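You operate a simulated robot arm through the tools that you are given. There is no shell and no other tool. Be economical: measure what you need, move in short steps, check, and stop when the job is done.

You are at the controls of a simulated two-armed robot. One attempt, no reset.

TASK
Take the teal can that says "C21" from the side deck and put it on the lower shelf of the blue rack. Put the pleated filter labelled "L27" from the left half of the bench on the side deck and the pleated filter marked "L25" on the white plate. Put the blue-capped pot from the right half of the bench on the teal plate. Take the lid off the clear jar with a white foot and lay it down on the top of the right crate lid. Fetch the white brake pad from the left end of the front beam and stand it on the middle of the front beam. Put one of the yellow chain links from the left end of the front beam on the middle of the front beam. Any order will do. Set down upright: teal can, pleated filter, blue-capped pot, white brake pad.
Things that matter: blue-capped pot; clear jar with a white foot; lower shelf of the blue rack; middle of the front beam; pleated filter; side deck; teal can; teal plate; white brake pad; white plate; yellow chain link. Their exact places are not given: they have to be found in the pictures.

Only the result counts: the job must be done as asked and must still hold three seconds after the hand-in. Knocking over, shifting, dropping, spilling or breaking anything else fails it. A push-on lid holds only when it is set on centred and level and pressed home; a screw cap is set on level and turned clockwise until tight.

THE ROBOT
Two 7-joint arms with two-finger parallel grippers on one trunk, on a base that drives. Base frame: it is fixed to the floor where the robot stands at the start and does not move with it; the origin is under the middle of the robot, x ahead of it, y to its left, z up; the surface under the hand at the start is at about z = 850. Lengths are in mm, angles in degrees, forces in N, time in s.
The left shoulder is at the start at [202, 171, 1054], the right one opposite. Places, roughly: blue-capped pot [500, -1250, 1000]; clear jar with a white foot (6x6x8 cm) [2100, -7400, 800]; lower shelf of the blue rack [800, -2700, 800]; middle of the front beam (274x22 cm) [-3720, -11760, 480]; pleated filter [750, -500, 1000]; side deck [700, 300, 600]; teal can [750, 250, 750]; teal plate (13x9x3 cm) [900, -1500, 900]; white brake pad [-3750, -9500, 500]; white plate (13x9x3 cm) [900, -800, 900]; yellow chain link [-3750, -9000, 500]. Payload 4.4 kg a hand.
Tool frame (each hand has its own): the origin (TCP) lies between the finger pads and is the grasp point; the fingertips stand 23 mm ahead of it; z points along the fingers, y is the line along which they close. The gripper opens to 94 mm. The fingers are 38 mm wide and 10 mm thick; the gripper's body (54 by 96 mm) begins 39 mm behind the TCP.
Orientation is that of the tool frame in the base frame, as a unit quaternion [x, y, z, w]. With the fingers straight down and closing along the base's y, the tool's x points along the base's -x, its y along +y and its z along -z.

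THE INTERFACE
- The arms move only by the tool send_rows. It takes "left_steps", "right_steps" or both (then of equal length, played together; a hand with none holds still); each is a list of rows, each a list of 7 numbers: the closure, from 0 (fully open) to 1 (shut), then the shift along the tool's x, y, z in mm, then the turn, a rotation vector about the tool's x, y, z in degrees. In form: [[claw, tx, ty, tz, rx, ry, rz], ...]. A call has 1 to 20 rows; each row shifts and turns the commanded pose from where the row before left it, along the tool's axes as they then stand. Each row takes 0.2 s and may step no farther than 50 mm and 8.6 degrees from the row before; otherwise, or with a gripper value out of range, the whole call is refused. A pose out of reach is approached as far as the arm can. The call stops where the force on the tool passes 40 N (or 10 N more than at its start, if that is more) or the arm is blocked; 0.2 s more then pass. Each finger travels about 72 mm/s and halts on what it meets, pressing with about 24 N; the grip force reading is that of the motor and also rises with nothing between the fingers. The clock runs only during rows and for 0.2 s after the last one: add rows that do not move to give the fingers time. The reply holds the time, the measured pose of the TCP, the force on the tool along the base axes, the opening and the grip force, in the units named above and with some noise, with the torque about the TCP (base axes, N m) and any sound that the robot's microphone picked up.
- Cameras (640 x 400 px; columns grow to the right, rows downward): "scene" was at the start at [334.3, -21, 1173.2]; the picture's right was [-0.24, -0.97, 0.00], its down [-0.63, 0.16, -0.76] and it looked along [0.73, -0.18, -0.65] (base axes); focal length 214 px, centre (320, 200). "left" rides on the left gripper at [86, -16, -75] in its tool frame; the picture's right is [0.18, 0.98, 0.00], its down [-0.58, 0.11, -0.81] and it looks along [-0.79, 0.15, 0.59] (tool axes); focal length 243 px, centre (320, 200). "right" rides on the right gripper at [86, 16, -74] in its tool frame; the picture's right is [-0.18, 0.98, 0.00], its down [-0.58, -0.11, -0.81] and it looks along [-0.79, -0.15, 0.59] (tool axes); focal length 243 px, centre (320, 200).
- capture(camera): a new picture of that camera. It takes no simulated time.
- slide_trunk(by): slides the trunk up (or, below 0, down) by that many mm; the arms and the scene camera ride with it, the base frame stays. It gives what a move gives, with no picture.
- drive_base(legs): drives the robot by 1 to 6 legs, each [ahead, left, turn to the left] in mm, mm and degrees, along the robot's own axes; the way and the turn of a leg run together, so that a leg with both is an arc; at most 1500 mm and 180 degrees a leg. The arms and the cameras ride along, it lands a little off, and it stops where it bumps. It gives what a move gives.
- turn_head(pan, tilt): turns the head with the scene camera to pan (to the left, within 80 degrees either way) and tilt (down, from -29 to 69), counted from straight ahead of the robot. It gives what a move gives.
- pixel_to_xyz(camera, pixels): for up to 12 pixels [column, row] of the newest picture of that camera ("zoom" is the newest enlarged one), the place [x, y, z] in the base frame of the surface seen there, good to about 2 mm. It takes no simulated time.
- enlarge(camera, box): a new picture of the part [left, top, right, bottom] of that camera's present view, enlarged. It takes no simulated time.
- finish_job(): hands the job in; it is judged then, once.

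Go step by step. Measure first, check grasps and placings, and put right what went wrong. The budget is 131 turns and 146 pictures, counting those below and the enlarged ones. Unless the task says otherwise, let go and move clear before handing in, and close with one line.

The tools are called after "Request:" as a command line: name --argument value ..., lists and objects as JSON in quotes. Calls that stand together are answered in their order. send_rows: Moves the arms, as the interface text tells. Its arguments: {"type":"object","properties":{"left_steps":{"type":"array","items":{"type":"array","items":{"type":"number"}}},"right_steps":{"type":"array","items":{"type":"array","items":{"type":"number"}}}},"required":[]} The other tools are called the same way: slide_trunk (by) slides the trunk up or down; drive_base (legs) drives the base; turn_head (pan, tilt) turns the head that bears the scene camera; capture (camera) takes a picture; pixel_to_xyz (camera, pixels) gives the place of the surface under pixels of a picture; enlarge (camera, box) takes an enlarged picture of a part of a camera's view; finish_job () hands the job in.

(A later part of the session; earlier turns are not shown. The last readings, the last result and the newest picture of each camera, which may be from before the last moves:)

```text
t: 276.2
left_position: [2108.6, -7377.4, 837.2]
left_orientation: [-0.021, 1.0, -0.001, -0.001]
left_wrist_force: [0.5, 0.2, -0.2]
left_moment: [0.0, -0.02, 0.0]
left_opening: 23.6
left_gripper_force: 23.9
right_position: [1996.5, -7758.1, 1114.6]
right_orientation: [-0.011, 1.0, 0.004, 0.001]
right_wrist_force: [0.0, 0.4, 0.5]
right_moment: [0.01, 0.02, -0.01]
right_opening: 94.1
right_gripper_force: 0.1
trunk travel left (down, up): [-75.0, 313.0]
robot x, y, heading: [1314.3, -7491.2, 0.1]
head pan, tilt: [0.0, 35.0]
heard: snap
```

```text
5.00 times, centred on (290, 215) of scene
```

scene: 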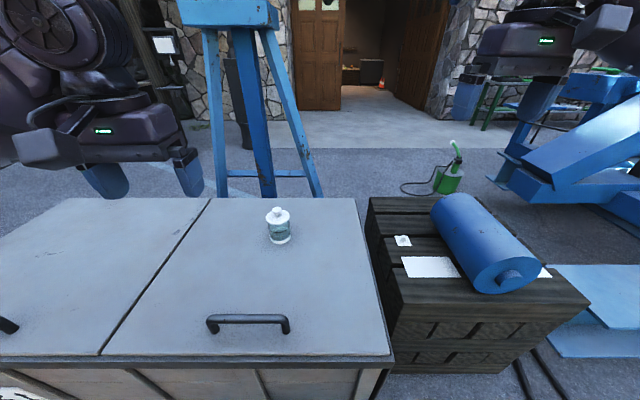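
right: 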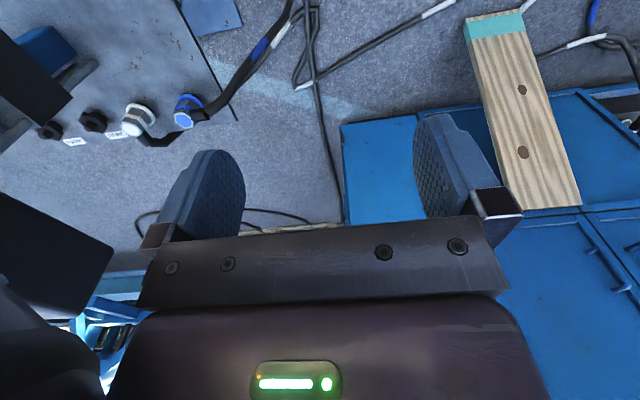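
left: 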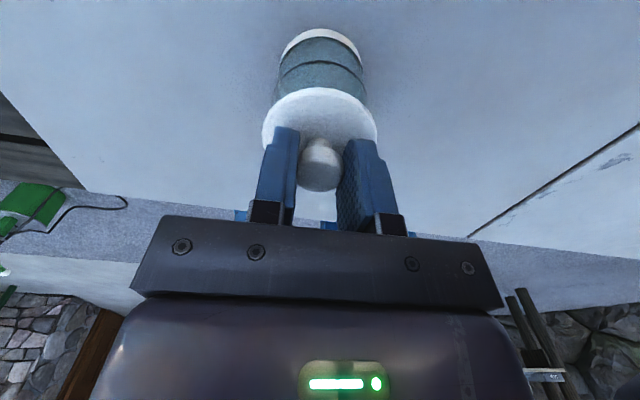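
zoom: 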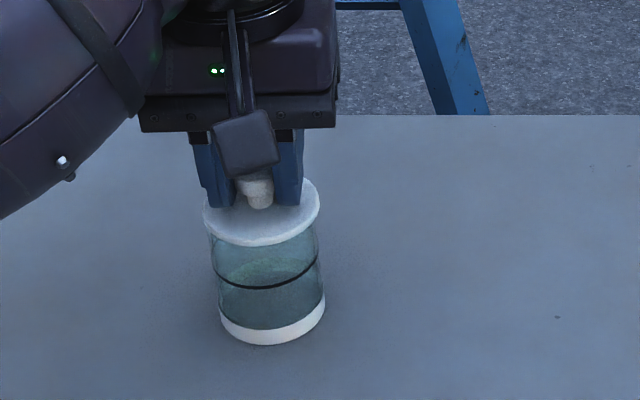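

A snap was heard and the load is tiny, so the lid has come free with the jar still standing. I'll raise it straight up.

Request:
send_rows --left_steps '[[1, 0, 0, -5, 0, 0, 0], [1, 0, 0, -10, 0, 0, 0], [1, 0, 0, -20, 0, 0, 0], [1, 0, 0, -30, 0, 0, 0], [1, 0, 0, 0, 0, 0, 0]]'

Request:
enlarge --camera "scene" --box '[230, 155, 350, 255]'

```text
t: 277.4
left_position: [2109.2, -7377.7, 901.8]
left_orientation: [-0.022, 1.0, -0.001, 0.001]
left_wrist_force: [-0.2, -0.3, -1.1]
left_moment: [0.02, 0.01, -0.01]
left_opening: 23.5
left_gripper_force: 23.3
right_position: [1996.5, -7759.1, 1113.5]
right_orientation: [-0.012, 1.0, 0.004, 0.0]
right_wrist_force: [-0.6, -0.1, -0.4]
right_moment: [0.0, 0.0, -0.03]
right_opening: 94.1
right_gripper_force: 0.1
trunk travel left (down, up): [-75.0, 313.0]
robot x, y, heading: [1313.1, -7493.4, -0.1]
head pan, tilt: [0.0, 35.0]
```

```text
4.00 times, centred on (290, 205) of scene
```

zoom: 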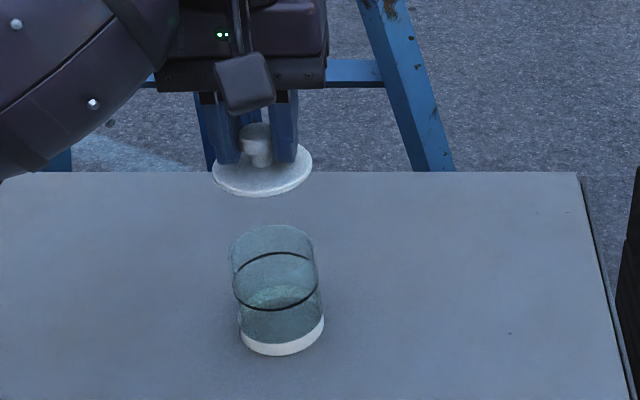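

Request:
send_rows --left_steps '[[1, 18.9, -37.2, 0, 0, 0, 0], [1, 18.9, -37.2, 0, 0, 0, 0], [1, 18.9, -37.2, 0, 0, 0, 0], [1, 18.9, -37.2, 0, 0, 0, 0], [1, 0, 0, 45, 0, 0, 0], [1, 0, 0, 45, 0, 0, 0], [1, 0, 0, 30, 0, 0, 0], [1, 0, 0, 0, 0, 0, 0]]'

Request:
capture --camera "scene"

Request:
enlarge --camera "scene" --box '[270, 180, 390, 280]'

```text
t: 279.2
left_position: [2039.8, -7530.2, 782.8]
left_orientation: [-0.021, 1.0, -0.001, 0.001]
left_wrist_force: [0.3, -0.2, -0.6]
left_moment: [-0.02, 0.0, 0.01]
left_opening: 23.3
left_gripper_force: 23.7
right_position: [1995.8, -7759.0, 1114.8]
right_orientation: [-0.012, 1.0, 0.005, 0.002]
right_wrist_force: [0.0, 0.6, -0.1]
right_moment: [0.02, 0.01, -0.02]
right_opening: 93.8
right_gripper_force: 0.0
trunk travel left (down, up): [-75.0, 313.0]
robot x, y, heading: [1307.9, -7493.4, -0.0]
head pan, tilt: [0.0, 35.0]
```

```text
54 pictures are left
```

scene: 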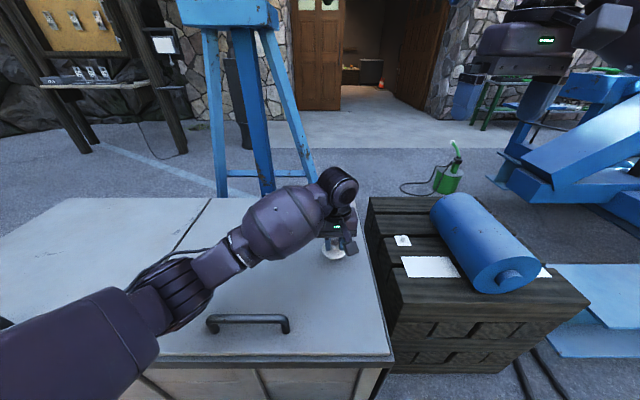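

```text
4.00 times, centred on (330, 230) of scene
```

zoom: 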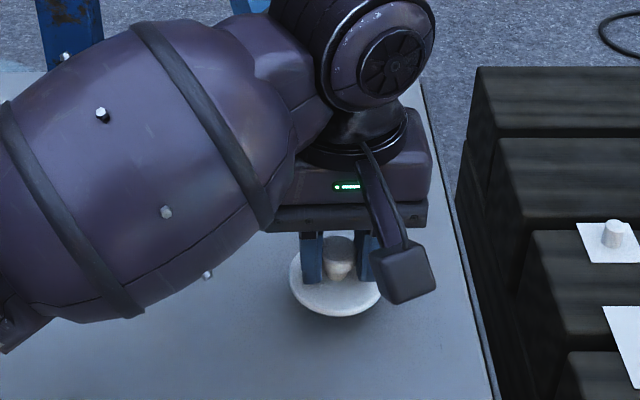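

Request:
send_rows --left_steps '[[1, 0, 0, 8, 0, 0, 0], [1, 0, 0, 5, 0, 0, 0], [1, 0, 0, 2, 0, 0, 0], [1, 0, 0, 0, 0, 0, 0]]'

Request:
enlarge --camera "scene" --box '[310, 200, 370, 270]'

```text
t: 280.2
left_position: [2041.2, -7529.2, 766.2]
left_orientation: [-0.02, 1.0, 0.0, 0.002]
left_wrist_force: [0.7, -0.7, -0.6]
left_moment: [0.01, 0.01, 0.01]
left_opening: 23.5
left_gripper_force: 23.8
right_position: [1996.5, -7758.5, 1112.9]
right_orientation: [-0.012, 1.0, 0.004, 0.001]
right_wrist_force: [-1.0, 0.3, -0.1]
right_moment: [0.03, -0.03, -0.01]
right_opening: 94.0
right_gripper_force: 0.0
trunk travel left (down, up): [-75.0, 313.0]
robot x, y, heading: [1313.0, -7494.0, -0.2]
head pan, tilt: [0.0, 35.0]
```

```text
5.71 times, centred on (340, 235) of scene
```

zoom: 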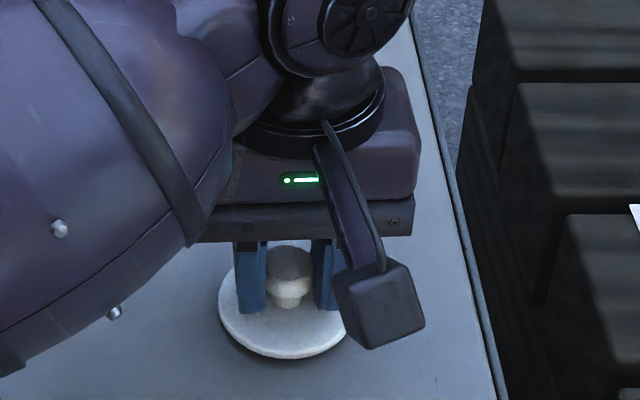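

Request:
send_rows --left_steps '[[1, 0, 0, 1.5, 0, 0, 0], [1, 0, 0, 1.5, 0, 0, 0], [1, 0, 0, 0, 0, 0, 0]]'

```text
t: 281.0
left_position: [2040.2, -7529.3, 765.4]
left_orientation: [-0.021, 1.0, -0.001, 0.001]
left_wrist_force: [-1.2, 0.7, -0.3]
left_moment: [-0.02, -0.01, 0.03]
left_opening: 23.4
left_gripper_force: 24.3
right_position: [1996.0, -7758.4, 1114.3]
right_orientation: [-0.012, 1.0, 0.004, 0.001]
right_wrist_force: [0.2, 0.5, -0.8]
right_moment: [-0.02, -0.02, 0.02]
right_opening: 93.8
right_gripper_force: 0.0
trunk travel left (down, up): [-75.0, 313.0]
robot x, y, heading: [1311.2, -7491.9, 0.4]
head pan, tilt: [0.0, 35.0]
```

Request:
send_rows --left_steps '[[1, 0, 0, 1.5, 0, 0, 0], [1, 0, 0, 1.5, 0, 0, 0], [1, 0, 0, 0, 0, 0, 0]]'

```text
t: 281.8
left_position: [2047.0, -7523.5, 768.1]
left_orientation: [-0.024, 1.0, -0.001, 0.006]
left_wrist_force: [0.0, -0.6, -0.3]
left_moment: [-0.01, -0.03, 0.02]
left_opening: 23.7
left_gripper_force: 24.7
right_position: [1997.6, -7753.8, 1117.7]
right_orientation: [-0.012, 1.0, 0.004, 0.002]
right_wrist_force: [0.3, -0.8, -0.5]
right_moment: [-0.01, -0.02, 0.01]
right_opening: 94.0
right_gripper_force: 0.1
trunk travel left (down, up): [-75.0, 313.0]
robot x, y, heading: [1315.0, -7491.9, -0.1]
head pan, tilt: [0.0, 35.0]
```

The hand drifted sideways while reading no wrist force, so the elbow is resting on the crate. I'll lift and raise the trunk for elbow clearance.

Request:
send_rows --left_steps '[[1, 0, 0, -10, 0, 0, 0], [1, 0, 0, -30, 0, 0, 0], [1, 0, 0, -30, 0, 0, 0], [1, 0, 0, 0, 0, 0, 0]]'

Request:
slide_trunk --by 200

Request:
capture --camera "scene"

```text
t: 282.8
left_position: [2039.0, -7532.8, 830.0]
left_orientation: [-0.02, 1.0, -0.001, -0.002]
left_wrist_force: [0.4, -0.1, -0.3]
left_moment: [-0.01, 0.0, 0.03]
left_opening: 23.1
left_gripper_force: 24.0
right_position: [1995.9, -7759.9, 1110.4]
right_orientation: [-0.01, 1.0, 0.005, 0.0]
right_wrist_force: [0.7, -0.5, -0.8]
right_moment: [0.03, 0.0, -0.03]
right_opening: 93.9
right_gripper_force: 0.1
trunk travel left (down, up): [-75.0, 313.0]
robot x, y, heading: [1314.1, -7491.0, -0.5]
head pan, tilt: [0.0, 35.0]
```

```text
t: 284.9
left_position: [2040.0, -7530.1, 1029.0]
left_orientation: [-0.021, 1.0, -0.001, 0.0]
left_wrist_force: [-1.2, -0.9, -0.2]
left_moment: [0.01, 0.02, -0.02]
left_opening: 23.6
left_gripper_force: 23.8
right_position: [1996.7, -7757.8, 1311.9]
right_orientation: [-0.012, 1.0, 0.004, 0.0]
right_wrist_force: [0.7, 0.6, -0.2]
right_moment: [-0.03, 0.04, -0.04]
right_opening: 94.0
right_gripper_force: 0.0
trunk travel left (down, up): [-275.0, 113.0]
robot x, y, heading: [1310.9, -7490.7, 0.2]
head pan, tilt: [0.0, 35.0]
```

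```text
51 pictures are left
```

scene: 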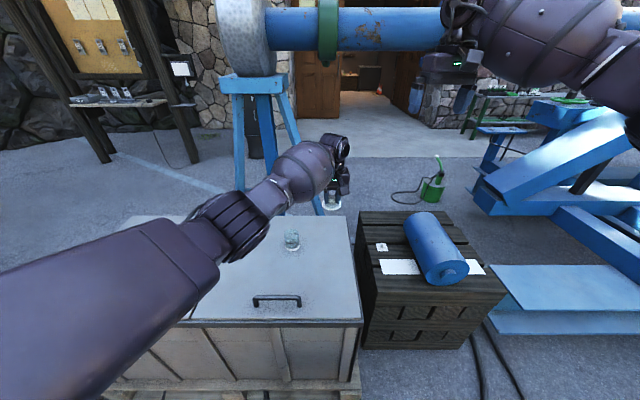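

Request:
send_rows --left_steps '[[1, 0, 0, 48, 0, 0, 0], [1, 0, 0, 48, 0, 0, 0], [1, 0, 0, 48, 0, 0, 0], [1, 0, 0, 48, 0, 0, 0], [1, 0, 0, 48, 0, 0, 0], [1, 0, 0, 10, 0, 0, 0], [1, 0, 0, 0, 0, 0, 0]]'

Request:
capture --camera "scene"

```text
t: 286.6
left_position: [1991.0, -7509.7, 791.9]
left_orientation: [-0.021, 1.0, -0.001, 0.003]
left_wrist_force: [-0.4, 0.3, -0.3]
left_moment: [-0.02, 0.03, -0.02]
left_opening: 23.6
left_gripper_force: 24.2
left hand out of reach, approached as far as the arm can: row 3, 4, 5
right_position: [1995.5, -7757.2, 1314.5]
right_orientation: [-0.012, 1.0, 0.006, 0.001]
right_wrist_force: [0.6, 0.7, -0.1]
right_moment: [0.0, -0.02, -0.01]
right_opening: 93.7
right_gripper_force: 0.0
trunk travel left (down, up): [-275.0, 113.0]
robot x, y, heading: [1315.0, -7490.5, 0.1]
head pan, tilt: [0.0, 35.0]
```

```text
50 pictures are left
```

scene: 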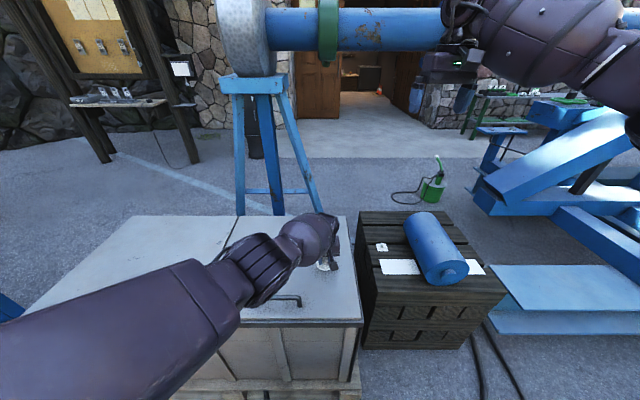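

Request:
pixel_to_xyz --camera "scene" --pixels '[[250, 265], [235, 300], [265, 285], [290, 255], [305, 235], [205, 290], [210, 345]]'

Request:
send_rows --left_steps '[[1, 0, 0, 10, 0, 0, 0], [1, 0, 0, 10, 0, 0, 0], [1, 0, 0, 0, 0, 0, 0]]'

```text
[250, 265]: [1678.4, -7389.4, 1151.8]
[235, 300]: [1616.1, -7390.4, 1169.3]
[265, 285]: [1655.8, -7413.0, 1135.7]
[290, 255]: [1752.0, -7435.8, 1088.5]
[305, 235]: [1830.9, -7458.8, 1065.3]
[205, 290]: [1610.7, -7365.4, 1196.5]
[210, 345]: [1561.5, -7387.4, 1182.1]
```

```text
t: 287.4
left_position: [1981.0, -7504.6, 772.8]
left_orientation: [-0.02, 1.0, -0.001, 0.001]
left_wrist_force: [-0.6, -0.8, -0.6]
left_moment: [0.01, 0.01, -0.04]
left_opening: 23.6
left_gripper_force: 24.2
left hand out of reach, approached as far as the arm can: row 1, 2
right_position: [1996.2, -7757.8, 1313.6]
right_orientation: [-0.012, 1.0, 0.004, 0.001]
right_wrist_force: [-0.5, 0.7, 0.5]
right_moment: [-0.01, -0.02, -0.02]
right_opening: 94.1
right_gripper_force: 0.0
trunk travel left (down, up): [-275.0, 113.0]
robot x, y, heading: [1313.9, -7490.1, 0.2]
head pan, tilt: [0.0, 35.0]
```

The elbow is high now; only reach limits. I'll draw the hand 45 mm nearer.

Request:
send_rows --left_steps '[[1, 25, 0, 0, 0, 0, 0], [1, 25, 0, 0, 0, 0, 0], [1, 25, 0, 0, 0, 0, 0], [1, 0, 0, 0, 0, 0, 0]]'

```text
t: 288.4
left_position: [1905.3, -7508.0, 774.0]
left_orientation: [-0.021, 1.0, 0.0, 0.0]
left_wrist_force: [-0.6, -0.7, -0.9]
left_moment: [0.02, 0.01, -0.01]
left_opening: 22.9
left_gripper_force: 24.4
right_position: [1996.6, -7758.6, 1315.3]
right_orientation: [-0.013, 1.0, 0.004, 0.001]
right_wrist_force: [-0.2, 0.0, 0.8]
right_moment: [0.03, 0.01, 0.0]
right_opening: 93.9
right_gripper_force: 0.1
trunk travel left (down, up): [-275.0, 113.0]
robot x, y, heading: [1308.9, -7490.6, 0.0]
head pan, tilt: [0.0, 35.0]
```

Request:
send_rows --left_steps '[[1, -10, 0, 6, 0, 0, 0], [1, 0, 0, 3, 0, 0, 0], [1, 0, 0, 2, 0, 0, 0], [1, 0, 0, 1.5, 0, 0, 0], [1, 0, 0, 0, 0, 0, 0]]'

Request:
enlarge --camera "scene" --box '[280, 220, 380, 310]'

```text
t: 289.6
left_position: [1916.3, -7508.9, 761.8]
left_orientation: [-0.021, 1.0, 0.0, 0.0]
left_wrist_force: [1.0, -0.5, -0.1]
left_moment: [0.0, 0.0, -0.02]
left_opening: 23.1
left_gripper_force: 24.2
right_position: [1996.5, -7759.6, 1313.7]
right_orientation: [-0.012, 1.0, 0.004, 0.001]
right_wrist_force: [-0.1, 0.1, -0.8]
right_moment: [0.01, 0.0, 0.02]
right_opening: 94.0
right_gripper_force: 0.0
trunk travel left (down, up): [-275.0, 113.0]
robot x, y, heading: [1312.7, -7493.7, -0.1]
head pan, tilt: [0.0, 35.0]
```

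```text
4.44 times, centred on (330, 265) of scene
```

zoom: 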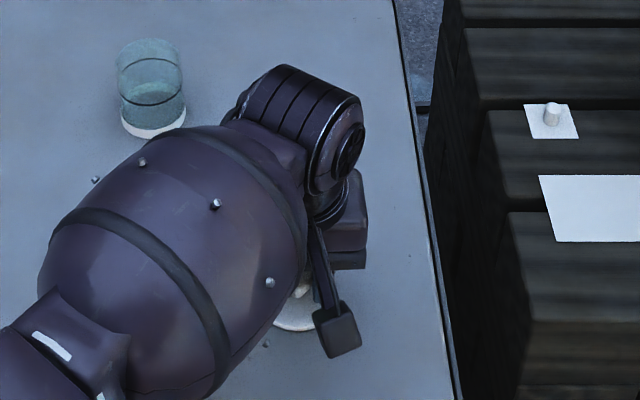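

Request:
send_rows --left_steps '[[1, 0, 0, 1.5, 0, 0, 0], [1, 0, 0, 1.5, 0, 0, 0], [1, 0, 0, 0, 0, 0, 0]]'

```text
t: 290.4
left_position: [1916.5, -7509.7, 761.8]
left_orientation: [-0.021, 1.0, -0.001, 0.003]
left_wrist_force: [1.2, 1.1, 14.6]
left_moment: [0.08, -0.02, -0.01]
left_opening: 23.3
left_gripper_force: 24.4
right_position: [1994.9, -7757.7, 1314.6]
right_orientation: [-0.011, 1.0, 0.004, 0.001]
right_wrist_force: [0.5, -0.7, -0.3]
right_moment: [0.01, -0.01, -0.04]
right_opening: 94.0
right_gripper_force: 0.2
trunk travel left (down, up): [-275.0, 113.0]
robot x, y, heading: [1312.7, -7489.6, 0.1]
head pan, tilt: [0.0, 35.0]
```

Contact with 14.6 N. I'll back off 1 mm, open and raise.

Request:
send_rows --left_steps '[[1, 0, 0, -1, 0, 0, 0], [0.7, 0, 0, 0, 0, 0, 0], [0.4, 0, 0, 0, 0, 0, 0], [0.4, 0, 0, 0, 0, 0, 0], [0.4, 0, 0, -30, 0, 0, 0], [0.4, 0, 0, -40, 0, 0, 0], [0.2, 0, 0, -45, 0, 0, 0], [0, 0, 0, -45, 0, 0, 0], [0, 0, 0, -45, 0, 0, 0], [0, 0, 0, -45, 0, 0, 0], [0, 0, 0, 0, 0, 0, 0]]'

Request:
capture --camera "scene"

Request:
enlarge --camera "scene" --box '[220, 200, 380, 330]'

```text
t: 292.8
left_position: [1916.8, -7507.5, 1008.6]
left_orientation: [-0.022, 1.0, -0.001, 0.0]
left_wrist_force: [-0.1, -0.3, 0.1]
left_moment: [-0.05, 0.01, 0.03]
left_opening: 94.0
left_gripper_force: 0.1
right_position: [1995.4, -7758.2, 1314.8]
right_orientation: [-0.012, 1.0, 0.004, 0.002]
right_wrist_force: [-0.5, 0.7, 0.1]
right_moment: [-0.06, -0.01, -0.01]
right_opening: 93.8
right_gripper_force: 0.1
trunk travel left (down, up): [-275.0, 113.0]
robot x, y, heading: [1314.0, -7492.9, 0.1]
head pan, tilt: [0.0, 35.0]
```

```text
48 pictures are left
```

scene: 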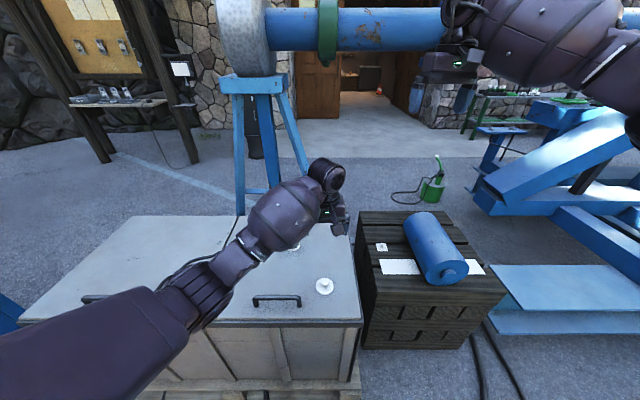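

```text
3.08 times, centred on (300, 265) of scene
```

zoom: 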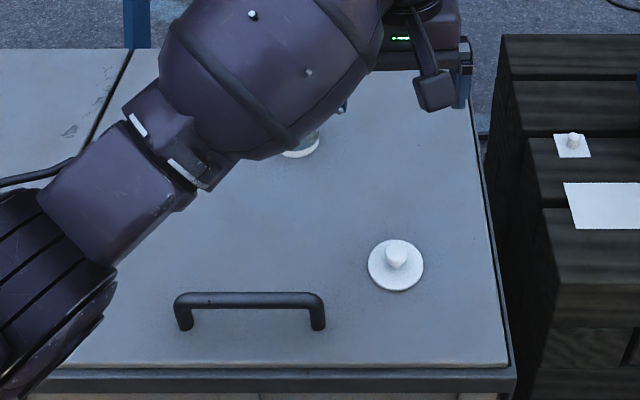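

The lid lies flat beside the handle and the jar stands undisturbed. Now toward the front beam: backing away along y≈-7950.

Request:
drive_base --legs '[[-700, 0, 0], [0, -450, 0], [-1450, 0, 0], [-1450, 0, 0]]'

Request:
turn_head --pan -78 --tilt 18

Request:
capture --camera "scene"

```text
t: 314.3
left_position: [-1689.9, -7883.0, 1008.6]
left_orientation: [0.008, 1.0, -0.001, 0.001]
left_wrist_force: [-0.1, 0.1, 0.1]
left_moment: [-0.03, -0.03, 0.02]
left_opening: 94.1
left_gripper_force: 0.1
right_position: [-1626.7, -8139.1, 1315.0]
right_orientation: [0.016, 1.0, 0.004, 0.0]
right_wrist_force: [-0.2, -0.2, 0.0]
right_moment: [0.0, 0.01, -0.06]
right_opening: 94.3
right_gripper_force: 0.1
trunk travel left (down, up): [-275.0, 113.0]
robot x, y, heading: [-2295.7, -7833.7, -3.6]
head pan, tilt: [0.0, 35.0]
```

```text
t: 315.8
left_position: [-1691.0, -7884.2, 1009.2]
left_orientation: [0.008, 1.0, -0.001, 0.0]
left_wrist_force: [0.4, -0.2, -0.4]
left_moment: [0.01, -0.02, 0.01]
left_opening: 94.0
left_gripper_force: 0.0
right_position: [-1626.0, -8138.2, 1314.6]
right_orientation: [0.016, 1.0, 0.005, 0.001]
right_wrist_force: [0.4, 0.2, 0.6]
right_moment: [-0.03, 0.0, 0.01]
right_opening: 94.2
right_gripper_force: 0.1
trunk travel left (down, up): [-275.0, 113.0]
robot x, y, heading: [-2293.2, -7830.3, -3.4]
head pan, tilt: [-78.0, 18.0]
```

```text
46 pictures are left
```

scene: 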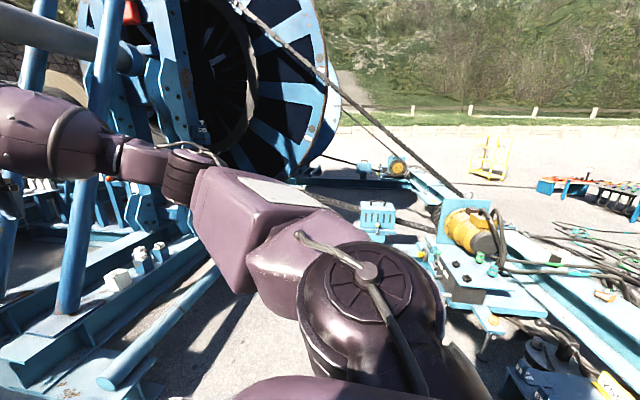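

Request:
enlarge --camera "scene" --box '[420, 180, 640, 400]'

Request:
pixel_to_xyz --camera "scene" --pixels '[[605, 295], [560, 290], [530, 245], [465, 275], [490, 265], [590, 330], [610, 385], [540, 360], [600, 310], [455, 205], [485, 330], [620, 260]]'

```text
1.82 times, centred on (530, 290) of scene
```

zoom: 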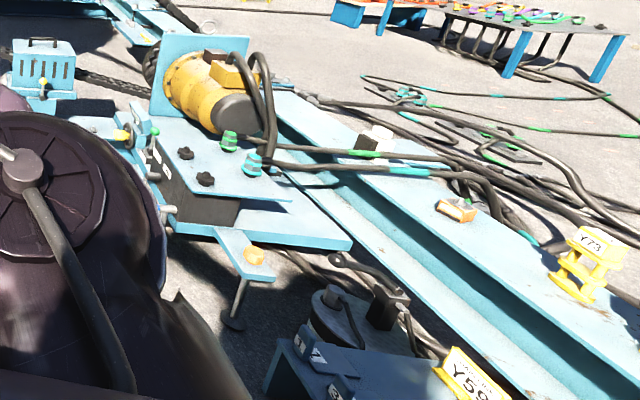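

```text
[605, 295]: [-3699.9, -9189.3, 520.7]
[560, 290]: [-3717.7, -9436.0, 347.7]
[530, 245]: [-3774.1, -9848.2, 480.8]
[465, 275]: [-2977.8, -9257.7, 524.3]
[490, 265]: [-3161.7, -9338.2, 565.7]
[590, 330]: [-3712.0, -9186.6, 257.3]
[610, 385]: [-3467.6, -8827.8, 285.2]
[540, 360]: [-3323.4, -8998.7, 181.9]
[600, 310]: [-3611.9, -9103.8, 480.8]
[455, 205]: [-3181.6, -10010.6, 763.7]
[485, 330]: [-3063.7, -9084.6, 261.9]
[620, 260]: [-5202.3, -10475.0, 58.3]
```

The front beam's top is z≈481, along y at x≈-3610…-3830. I'll go around its near end to stand on its outer side, facing it.

Request:
drive_base --legs '[[0, 250, 3.4], [-1300, 0, 0], [-1150, 0, 0]]'

Request:
turn_head --pan -60 --tilt 28

Request:
capture --camera "scene"

```text
t: 330.0
left_position: [-4106.8, -7624.9, 1008.2]
left_orientation: [-0.028, 1.0, -0.002, 0.001]
left_wrist_force: [-0.2, -1.0, -0.6]
left_moment: [0.04, 0.0, 0.0]
left_opening: 93.7
left_gripper_force: 0.1
right_position: [-4023.6, -7874.4, 1314.2]
right_orientation: [-0.02, 1.0, 0.004, 0.0]
right_wrist_force: [0.3, 0.0, 0.8]
right_moment: [0.02, 0.0, 0.0]
right_opening: 93.8
right_gripper_force: 0.1
trunk travel left (down, up): [-275.0, 113.0]
robot x, y, heading: [-4713.2, -7612.7, 0.6]
head pan, tilt: [-78.0, 18.0]
```

```text
t: 330.8
left_position: [-4106.3, -7624.4, 1009.6]
left_orientation: [-0.029, 1.0, -0.001, 0.001]
left_wrist_force: [0.3, 0.2, -0.4]
left_moment: [-0.01, 0.03, -0.03]
left_opening: 94.0
left_gripper_force: 0.1
right_position: [-4022.6, -7874.1, 1313.1]
right_orientation: [-0.02, 1.0, 0.004, 0.001]
right_wrist_force: [0.8, -0.2, 0.9]
right_moment: [0.01, -0.06, 0.02]
right_opening: 94.0
right_gripper_force: 0.0
trunk travel left (down, up): [-275.0, 113.0]
robot x, y, heading: [-4715.7, -7619.1, 0.7]
head pan, tilt: [-60.0, 28.0]
```

```text
44 pictures are left
```

scene: 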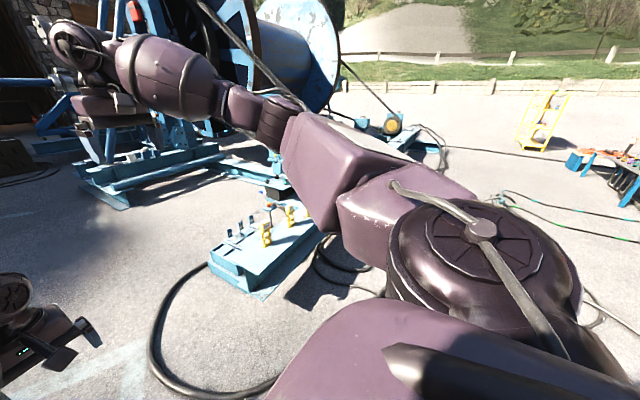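

Request:
drive_base --legs '[[0, -1400, -0.7], [0, -250, 0]]'

Request:
turn_head --pan 0 --tilt 42

Request:
capture --camera "scene"

```text
t: 345.5
left_position: [-4092.6, -9259.1, 1008.1]
left_orientation: [-0.022, 1.0, -0.002, 0.0]
left_wrist_force: [-0.1, -0.6, 0.7]
left_moment: [-0.01, -0.02, -0.02]
left_opening: 94.0
left_gripper_force: 0.2
right_position: [-4012.1, -9509.5, 1314.3]
right_orientation: [-0.014, 1.0, 0.006, 0.001]
right_wrist_force: [0.1, 0.3, 0.4]
right_moment: [-0.01, -0.01, 0.04]
right_opening: 94.1
right_gripper_force: 0.1
trunk travel left (down, up): [-275.0, 113.0]
robot x, y, heading: [-4698.7, -9243.3, 0.1]
head pan, tilt: [-60.0, 28.0]
```

```text
t: 346.8
left_position: [-4092.1, -9257.3, 1008.2]
left_orientation: [-0.022, 1.0, -0.001, 0.0]
left_wrist_force: [0.6, 0.4, -0.2]
left_moment: [0.01, 0.0, 0.02]
left_opening: 93.9
left_gripper_force: 0.1
right_position: [-4013.7, -9508.6, 1313.6]
right_orientation: [-0.013, 1.0, 0.004, 0.001]
right_wrist_force: [-0.1, -0.5, -0.1]
right_moment: [-0.03, -0.01, 0.01]
right_opening: 94.0
right_gripper_force: 0.1
trunk travel left (down, up): [-275.0, 113.0]
robot x, y, heading: [-4697.1, -9243.6, 0.2]
head pan, tilt: [0.0, 42.0]
```

```text
43 pictures are left
```

scene: 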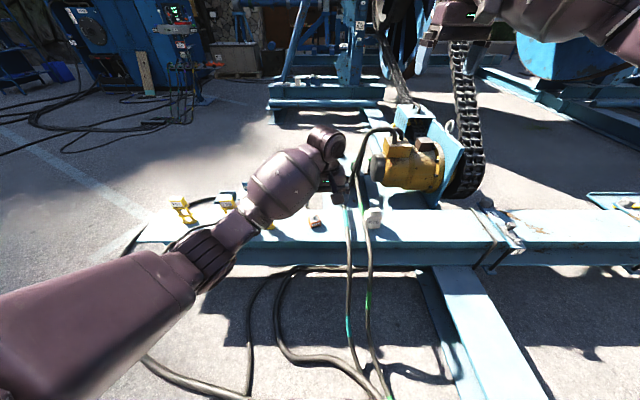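

Request:
enlarge --camera "scene" --box '[140, 180, 400, 260]'

Request:
enlarge --camera "scene" --box '[290, 170, 410, 250]'

Request:
pixel_to_xyz --camera "scene" --pixels '[[183, 208], [185, 218], [227, 202], [316, 222], [375, 215], [375, 225], [300, 235], [300, 215], [420, 220], [500, 235], [560, 225], [630, 205]]'

```text
2.46 times, centred on (270, 220) of scene
```

zoom: 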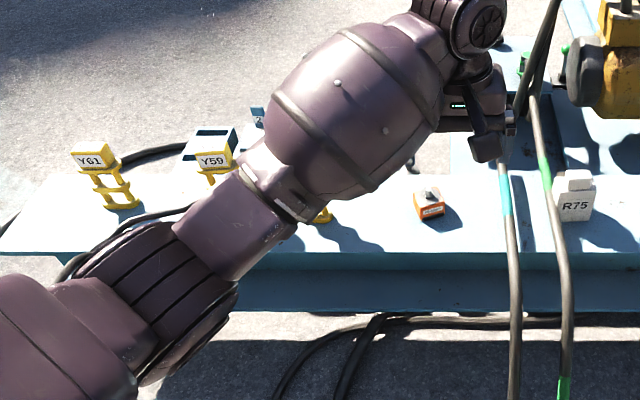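

```text
5.00 times, centred on (350, 210) of scene
```

zoom: 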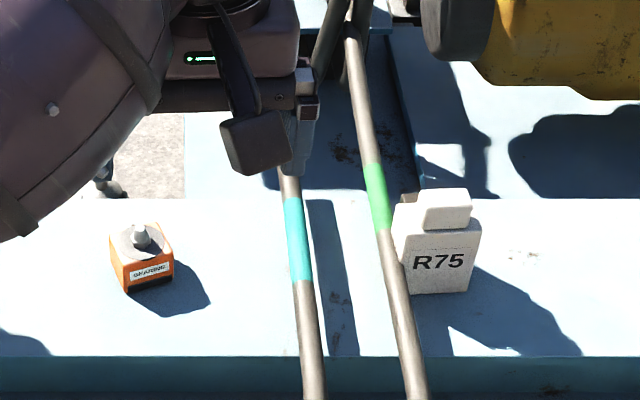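

```text
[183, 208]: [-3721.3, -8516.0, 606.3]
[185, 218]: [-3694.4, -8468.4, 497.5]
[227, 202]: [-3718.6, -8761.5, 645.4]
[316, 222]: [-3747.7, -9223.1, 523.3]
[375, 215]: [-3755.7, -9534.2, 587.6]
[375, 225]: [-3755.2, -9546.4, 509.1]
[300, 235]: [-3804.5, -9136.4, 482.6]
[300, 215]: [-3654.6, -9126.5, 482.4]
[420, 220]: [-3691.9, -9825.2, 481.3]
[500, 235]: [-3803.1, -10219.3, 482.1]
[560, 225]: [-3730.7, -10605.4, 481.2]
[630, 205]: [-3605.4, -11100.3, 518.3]
```

The white brake pad is "R75" at (-3756,-9540) with hoses to its left; the yellow links are Y61, Y59 and Y73. I'll raise the left hand, lower the trunk and come closer with the right hand.

Request:
send_rows --left_steps '[[0, 30, 20, -30, 0, 0, 0], [0, 30, 20, -30, 0, 0, 0], [0, 0, 20, -45, 0, 0, 0], [0, 0, 20, -45, 0, 0, 0], [0, 0, 0, 0, 0, 0, 0]]'

Request:
slide_trunk --by -180

Request:
drive_base --legs '[[110, -80, 0]]'

Request:
turn_head --pan -12 --tilt 45

Request:
capture --camera "scene"

```text
t: 348.0
left_position: [-4155.1, -9179.1, 1158.2]
left_orientation: [-0.023, 1.0, -0.001, 0.0]
left_wrist_force: [-0.1, -0.3, 0.0]
left_moment: [-0.01, -0.02, 0.04]
left_opening: 94.3
left_gripper_force: 0.0
right_position: [-4012.1, -9508.4, 1313.3]
right_orientation: [-0.013, 1.0, 0.004, 0.0]
right_wrist_force: [0.7, 0.9, -1.6]
right_moment: [0.01, 0.03, -0.02]
right_opening: 93.9
right_gripper_force: 0.0
trunk travel left (down, up): [-275.0, 113.0]
robot x, y, heading: [-4697.1, -9245.0, 0.1]
head pan, tilt: [0.0, 42.0]
```

```text
t: 350.0
left_position: [-4156.8, -9180.5, 979.5]
left_orientation: [-0.023, 1.0, -0.001, 0.002]
left_wrist_force: [0.3, -0.2, 0.3]
left_moment: [0.02, 0.0, 0.05]
left_opening: 93.9
left_gripper_force: 0.1
right_position: [-4014.6, -9508.5, 1136.8]
right_orientation: [-0.013, 1.0, 0.005, 0.002]
right_wrist_force: [-0.4, 0.4, 0.2]
right_moment: [0.0, -0.05, 0.0]
right_opening: 94.0
right_gripper_force: 0.2
trunk travel left (down, up): [-95.0, 293.0]
robot x, y, heading: [-4700.9, -9247.4, -0.1]
head pan, tilt: [0.0, 42.0]
```

```text
t: 351.4
left_position: [-4047.0, -9259.4, 979.6]
left_orientation: [-0.023, 1.0, -0.001, 0.0]
left_wrist_force: [-0.2, 0.2, 0.8]
left_moment: [0.0, 0.01, 0.02]
left_opening: 94.0
left_gripper_force: 0.1
right_position: [-3904.3, -9587.8, 1133.6]
right_orientation: [-0.014, 1.0, 0.005, 0.001]
right_wrist_force: [-0.3, 0.3, -0.6]
right_moment: [0.01, 0.0, 0.0]
right_opening: 94.2
right_gripper_force: 0.1
trunk travel left (down, up): [-95.0, 293.0]
robot x, y, heading: [-4588.1, -9321.6, -0.1]
head pan, tilt: [0.0, 42.0]
```

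```text
t: 352.1
left_position: [-4047.4, -9258.7, 979.3]
left_orientation: [-0.023, 1.0, 0.0, 0.0]
left_wrist_force: [0.0, -0.3, 1.1]
left_moment: [0.0, -0.01, 0.01]
left_opening: 93.8
left_gripper_force: 0.0
right_position: [-3904.6, -9588.0, 1134.0]
right_orientation: [-0.014, 1.0, 0.004, 0.001]
right_wrist_force: [-0.5, 0.4, 0.1]
right_moment: [0.0, 0.03, 0.01]
right_opening: 94.1
right_gripper_force: 0.1
trunk travel left (down, up): [-95.0, 293.0]
robot x, y, heading: [-4588.4, -9319.1, -0.1]
head pan, tilt: [-12.0, 45.0]
```

```text
40 pictures are left
```

scene: 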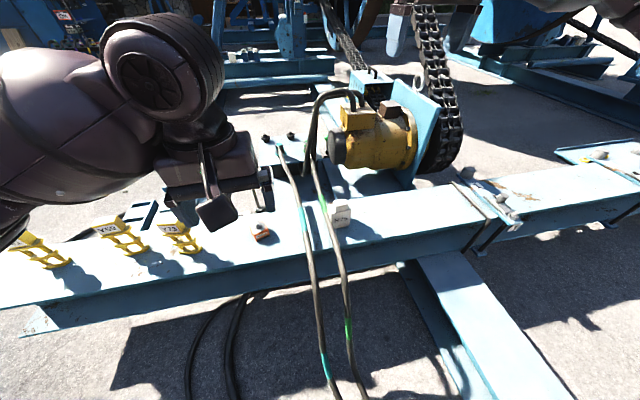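

Request:
enlarge --camera "scene" --box '[290, 180, 380, 260]'

Request:
pixel_to_xyz --camera "zoom" --pixels '[[340, 130], [300, 125], [380, 130], [290, 165], [385, 165], [295, 230], [380, 225], [335, 148], [225, 200], [275, 170], [240, 140], [340, 112]]'

Request:
capture --camera "right"

```text
5.00 times, centred on (335, 220) of scene
```

zoom: 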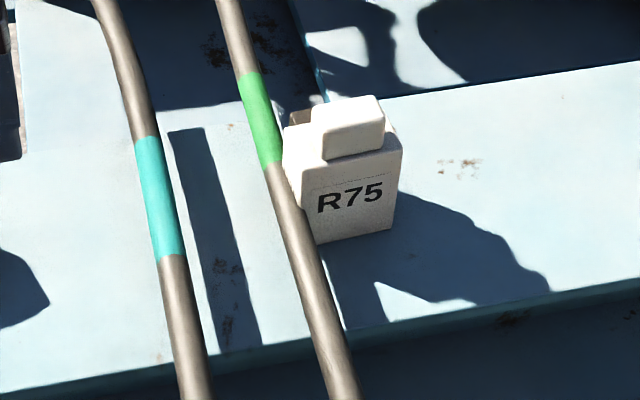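

```text
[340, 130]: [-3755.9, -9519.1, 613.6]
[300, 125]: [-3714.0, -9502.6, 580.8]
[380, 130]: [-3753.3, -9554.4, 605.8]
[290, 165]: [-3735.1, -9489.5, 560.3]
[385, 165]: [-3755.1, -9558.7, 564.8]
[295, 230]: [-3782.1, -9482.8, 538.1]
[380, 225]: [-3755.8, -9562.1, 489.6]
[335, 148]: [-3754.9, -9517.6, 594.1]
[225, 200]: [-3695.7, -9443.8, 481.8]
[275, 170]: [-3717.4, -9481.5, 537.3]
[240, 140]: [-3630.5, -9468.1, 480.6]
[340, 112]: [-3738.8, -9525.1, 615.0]
```

```text
38 pictures are left
```

right: 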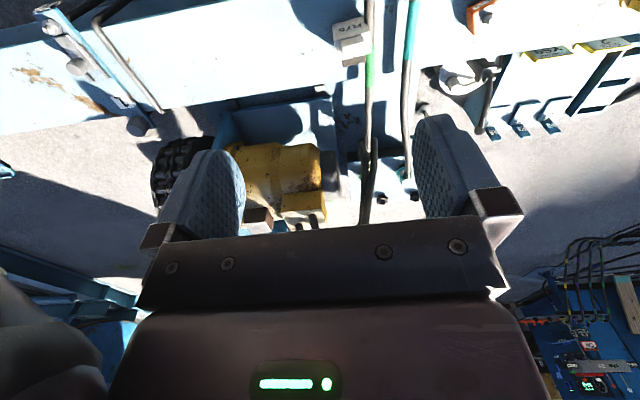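

R75's body spans x -3755…-3712, y -9500…-9564, top 580 (block to 615); a hose runs close on its left. I'll close along x from above, so I turn the right hand 90°.

Request:
drive_base --legs '[[80, 0, 0]]'

Request:
send_rows --right_steps '[[0, -30, 16, 0, 0, 0, 0], [0, -30, 16, 0, 0, 0, 0], [0, -30, 17, 0, 0, 0, 0], [0, 0, 0, 0, 0, 0, -8.04], [0, 0, 0, 0, 0, 0, -8.04], [0, 0, 0, 0, 0, 0, -8.04], [0, 0, 0, 0, 0, 0, -8.04], [0, 0, 0, 0, 0, 0, -8.04], [0, 0, 0, 0, 0, 0, -8.04], [0, 0, 0, 0, 0, 0, -8.04], [0, 0, 0, 0, 0, 0, -8.04], [0, 0, 0, 0, 0, 0, -8.04], [0, 0, 0, 0, 0, 0, -8.04], [0, 0, 0, 0, 0, 0, -8.04], [0, 0, 0, 0, 0, 0, 0]]'

```text
t: 353.2
left_position: [-3968.2, -9259.2, 978.7]
left_orientation: [-0.022, 1.0, -0.001, 0.001]
left_wrist_force: [1.1, -0.7, 0.4]
left_moment: [-0.01, -0.02, 0.0]
left_opening: 94.1
left_gripper_force: 0.0
right_position: [-3824.5, -9586.8, 1133.1]
right_orientation: [-0.013, 1.0, 0.004, 0.001]
right_wrist_force: [0.4, 0.4, -0.9]
right_moment: [-0.01, 0.01, 0.02]
right_opening: 94.0
right_gripper_force: 0.1
trunk travel left (down, up): [-95.0, 293.0]
robot x, y, heading: [-4511.7, -9321.3, 0.2]
head pan, tilt: [-12.0, 45.0]
```

```text
t: 356.4
left_position: [-3967.9, -9257.7, 978.2]
left_orientation: [-0.023, 1.0, 0.0, 0.0]
left_wrist_force: [0.1, 0.4, -0.2]
left_moment: [-0.01, -0.01, -0.01]
left_opening: 94.0
left_gripper_force: 0.1
right_position: [-3959.5, -9404.9, 1109.8]
right_orientation: [-0.707, 0.707, 0.002, 0.004]
right_wrist_force: [0.2, -0.8, -1.4]
right_moment: [0.0, -0.01, -0.01]
right_opening: 93.9
right_gripper_force: 0.0
right hand out of reach, approached as far as the arm can: row 8, 9, 10, 11, 12, 13, 14
trunk travel left (down, up): [-95.0, 293.0]
robot x, y, heading: [-4509.5, -9320.5, 0.1]
head pan, tilt: [-12.0, 45.0]
```

The right wrist can't make that turn. The left arm can, so I'll restore the right hand, turn the left one, and shift the base right.

Request:
send_rows --left_steps '[[0, 0, 0, 0, 0, 0, -7.95], [0, 0, 0, 0, 0, 0, -7.95], [0, 0, 0, 0, 0, 0, -7.95], [0, 0, 0, 0, 0, 0, -7.95], [0, 0, 0, 0, 0, 0, -7.95], [0, 0, 0, 0, 0, 0, -7.95], [0, 0, 0, 0, 0, 0, -7.95], [0, 0, 0, 0, 0, 0, -7.95], [0, 0, 0, 0, 0, 0, -7.95], [0, 0, 0, 0, 0, 0, -7.95], [0, 0, 0, 0, 0, 0, -7.95], [0, 0, 0, 0, 0, 0, 0], [0, 0, 0, 0, 0, 0, 0]]' --right_steps '[[0, 0, 0, 0, 0, 0, 8.04], [0, 0, 0, 0, 0, 0, 8.04], [0, 0, 0, 0, 0, 0, 8.04], [0, 0, 0, 0, 0, 0, 8.04], [0, 0, 0, 0, 0, 0, 8.04], [0, 0, 0, 0, 0, 0, 8.04], [0, 0, 0, 0, 0, 0, 8.04], [0, 0, 0, 0, 0, 0, 8.04], [0, 0, 0, 0, 0, 0, 8.04], [0, 0, 0, 0, 0, 0, 8.04], [0, 0, 0, 0, 0, 0, 8.04], [0, 30, -40, 0, 0, 0, 0], [0, 30, -40, 0, 0, 0, 0]]'

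Request:
drive_base --legs '[[0, -370, 0]]'

Request:
turn_head --pan 15 --tilt 48

Request:
capture --camera "scene"

```text
t: 359.2
left_position: [-3969.1, -9259.6, 979.4]
left_orientation: [-0.604, 0.797, -0.001, 0.0]
left_wrist_force: [0.7, 0.0, 0.2]
left_moment: [0.04, -0.04, 0.0]
left_opening: 94.0
left_gripper_force: 0.1
left hand out of reach, approached as far as the arm can: row 10, 11
right_position: [-4017.5, -9486.5, 1109.7]
right_orientation: [-0.013, 1.0, 0.006, 0.002]
right_wrist_force: [-0.4, 0.4, -0.1]
right_moment: [0.02, 0.0, 0.02]
right_opening: 94.1
right_gripper_force: 0.0
trunk travel left (down, up): [-95.0, 293.0]
robot x, y, heading: [-4507.4, -9326.2, 0.1]
head pan, tilt: [-12.0, 45.0]
```

```text
t: 362.8
left_position: [-3967.8, -9601.5, 978.2]
left_orientation: [-0.604, 0.797, 0.0, 0.0]
left_wrist_force: [0.9, -0.4, 0.3]
left_moment: [-0.01, -0.02, -0.01]
left_opening: 94.0
left_gripper_force: 0.0
right_position: [-4015.6, -9829.1, 1108.7]
right_orientation: [-0.014, 1.0, 0.005, 0.001]
right_wrist_force: [0.3, 0.3, 0.9]
right_moment: [-0.01, 0.0, 0.02]
right_opening: 94.0
right_gripper_force: 0.1
trunk travel left (down, up): [-95.0, 293.0]
robot x, y, heading: [-4515.1, -9665.8, -0.0]
head pan, tilt: [-12.0, 45.0]
stopped in leg 1: the robot was blocked; the commanded pose is now the measured one
```

```text
t: 363.7
left_position: [-3966.6, -9601.0, 979.3]
left_orientation: [-0.603, 0.798, 0.0, 0.001]
left_wrist_force: [0.3, -0.1, 0.5]
left_moment: [0.02, -0.04, -0.02]
left_opening: 94.0
left_gripper_force: 0.0
right_position: [-4015.6, -9829.2, 1109.6]
right_orientation: [-0.013, 1.0, 0.004, 0.001]
right_wrist_force: [0.8, -0.1, -0.5]
right_moment: [-0.02, -0.02, -0.01]
right_opening: 93.6
right_gripper_force: 0.2
trunk travel left (down, up): [-95.0, 293.0]
robot x, y, heading: [-4508.4, -9665.8, 0.2]
head pan, tilt: [15.0, 48.0]
```

```text
37 pictures are left
```

scene: 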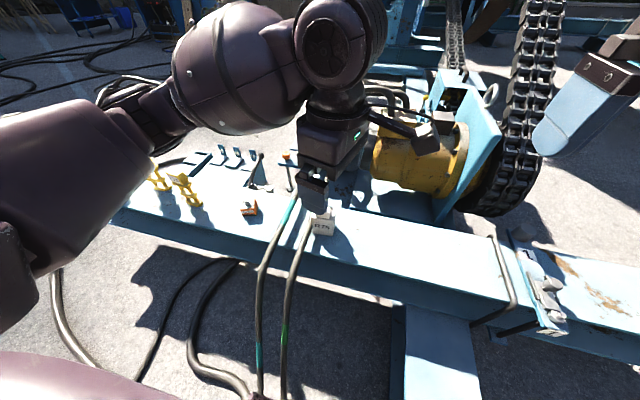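

Request:
send_rows --left_steps '[[0, -18.2, -29.5, 0, 0, 0, 0], [0, -18.2, -29.5, 10, 0, 0, 0], [0, -18.2, -29.5, 10, 0, 0, 0], [0, -18.2, -29.5, 20, 0, 0, 0], [0, -18.3, -29.6, 30, 0, 0, 0], [0, -18.3, -29.6, 35, 0, 0, 0], [0, -18.3, -29.6, 35, 0, 0, 0], [0, 0, 0, 39, 0, 0, 0], [0, 0, 0, 0, 0, 0, -7.8], [0, 0, 0, 0, 0, 0, -7.8], [0, 0, 0, 0, 0, 0, 0]]'

Request:
capture --camera "left"

```text
t: 366.1
left_position: [-3735.4, -9535.5, 799.1]
left_orientation: [-0.707, 0.708, -0.001, -0.001]
left_wrist_force: [0.5, -0.4, 0.8]
left_moment: [0.03, 0.01, -0.01]
left_opening: 93.8
left_gripper_force: 0.0
right_position: [-4015.0, -9828.4, 1110.1]
right_orientation: [-0.013, 1.0, 0.004, 0.001]
right_wrist_force: [0.3, -0.2, 0.5]
right_moment: [-0.03, 0.0, -0.01]
right_opening: 94.2
right_gripper_force: 0.0
trunk travel left (down, up): [-95.0, 293.0]
robot x, y, heading: [-4506.9, -9663.1, 0.1]
head pan, tilt: [15.0, 48.0]
```

```text
36 pictures are left
```

left: 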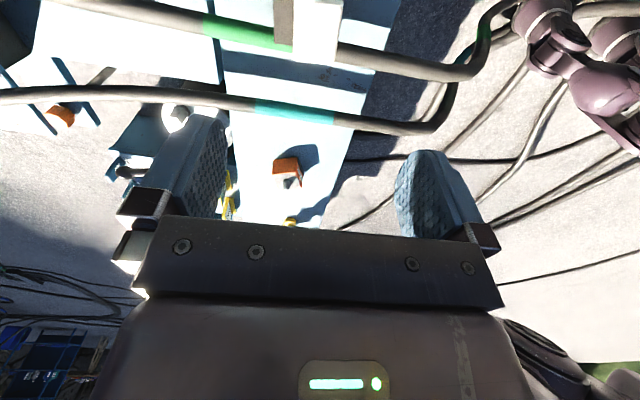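

Request:
send_rows --left_steps '[[0, 0, 0, 45, 0, 0, 0], [0, 0, 0, 45, 0, 0, 0], [0, 0, 0, 45, 0, 0, 0], [0, 0, 0, 0, 0, 0, 0]]'

Request:
capture --camera "left"

Request:
enlarge --camera "scene" --box '[260, 140, 400, 260]'

```text
t: 367.1
left_position: [-3734.2, -9534.9, 664.4]
left_orientation: [-0.706, 0.708, -0.002, 0.0]
left_wrist_force: [0.6, -0.2, 0.3]
left_moment: [0.0, -0.01, -0.01]
left_opening: 94.3
left_gripper_force: 0.1
right_position: [-4015.4, -9828.6, 1110.5]
right_orientation: [-0.014, 1.0, 0.005, 0.001]
right_wrist_force: [-1.0, -0.4, -0.9]
right_moment: [-0.03, 0.0, -0.01]
right_opening: 94.1
right_gripper_force: 0.0
trunk travel left (down, up): [-95.0, 293.0]
robot x, y, heading: [-4506.4, -9665.3, 0.3]
head pan, tilt: [15.0, 48.0]
```

```text
35 pictures are left
```

left: 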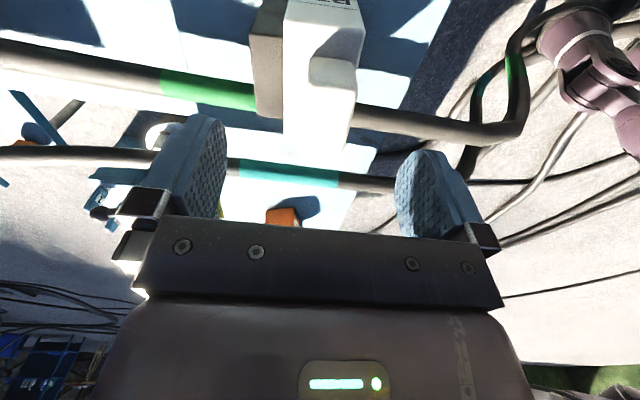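

```text
3.33 times, centred on (330, 200) of scene
```

zoom: 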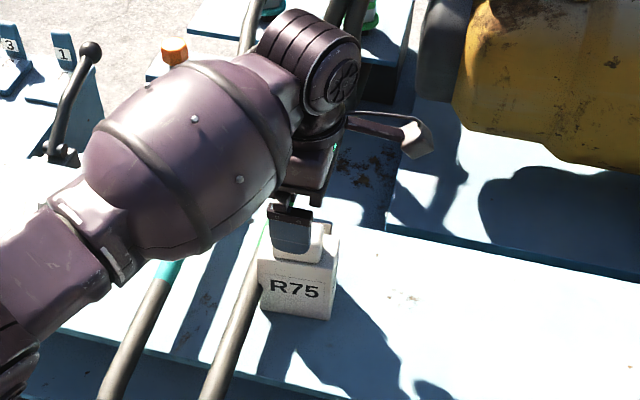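

The pad is about 9 mm further away than the grip centre (columns 250–360). I'll correct, lower to 584 and close.

Request:
send_rows --left_steps '[[0, 0, -9, 0, 0, 0, 0], [0, 0, 0, 40, 0, 0, 0], [0, 0, 0, 40, 0, 0, 0], [0, 0, 0, 0, 0, 0, 0], [0.5, 0, 0, 0, 0, 0, 0], [1, 0, 0, 0, 0, 0, 0], [1, 0, 0, 0, 0, 0, 0], [1, 0, 0, 0, 0, 0, 0]]'

Request:
capture --camera "left"

```text
t: 368.9
left_position: [-3721.7, -9534.6, 585.3]
left_orientation: [-0.706, 0.708, -0.001, 0.0]
left_wrist_force: [1.8, -0.3, 4.4]
left_moment: [-0.08, 0.26, 0.07]
left_opening: 69.4
left_gripper_force: 23.8
right_position: [-4016.2, -9829.7, 1110.8]
right_orientation: [-0.014, 1.0, 0.005, 0.001]
right_wrist_force: [0.0, 0.2, 0.2]
right_moment: [-0.02, 0.01, -0.01]
right_opening: 93.8
right_gripper_force: 0.1
trunk travel left (down, up): [-95.0, 293.0]
robot x, y, heading: [-4505.0, -9663.0, -0.1]
head pan, tilt: [15.0, 48.0]
```

```text
33 pictures are left
```

left: 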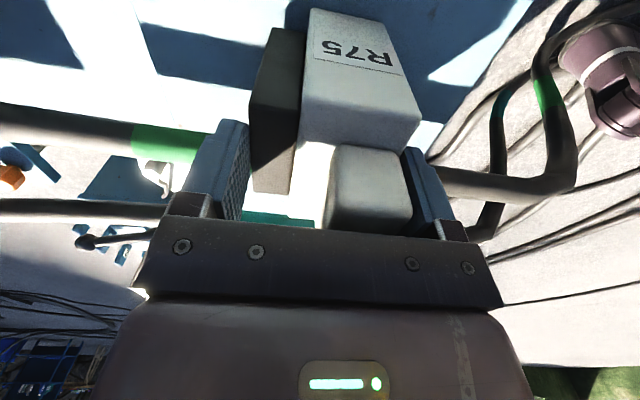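

R75 is gripped (69 mm). I'll lift it well clear, check, and shift left to fetch a yellow link with the right hand.

Request:
send_rows --left_steps '[[1, 0, 0, -15, 0, 0, 0], [1, 0, 0, -40, 0, 0, 0], [1, 0, 0, -45, 0, 0, 0], [1, 0, 0, -45, 0, 0, 0], [1, 0, 0, -45, 0, 0, 0], [1, 0, 0, -45, 0, 0, 0], [1, 0, 0, -45, 0, 0, 0], [1, 0, 0, -45, 0, 0, 0], [1, 0, 0, 0, 0, 0, 0]]'

Request:
capture --camera "scene"

```text
t: 370.9
left_position: [-3724.9, -9536.2, 907.5]
left_orientation: [-0.705, 0.709, 0.001, -0.002]
left_wrist_force: [0.2, 0.0, -8.5]
left_moment: [-0.03, 0.0, 0.0]
left_opening: 69.9
left_gripper_force: 23.7
right_position: [-4014.7, -9829.0, 1107.5]
right_orientation: [-0.014, 1.0, 0.004, -0.001]
right_wrist_force: [0.3, -0.1, 0.2]
right_moment: [0.01, 0.02, -0.02]
right_opening: 93.9
right_gripper_force: 0.0
trunk travel left (down, up): [-95.0, 293.0]
robot x, y, heading: [-4506.5, -9666.3, 0.5]
head pan, tilt: [15.0, 48.0]
```

```text
32 pictures are left
```

scene: 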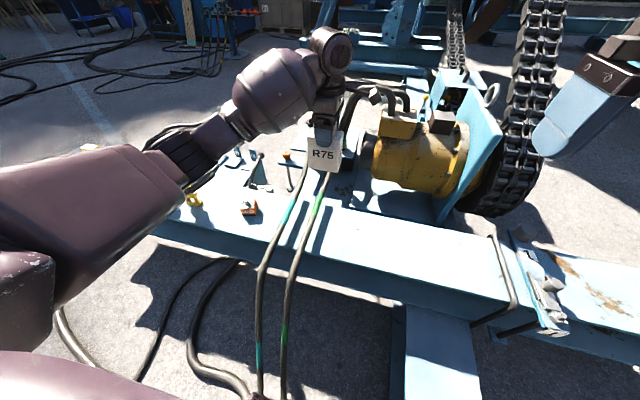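

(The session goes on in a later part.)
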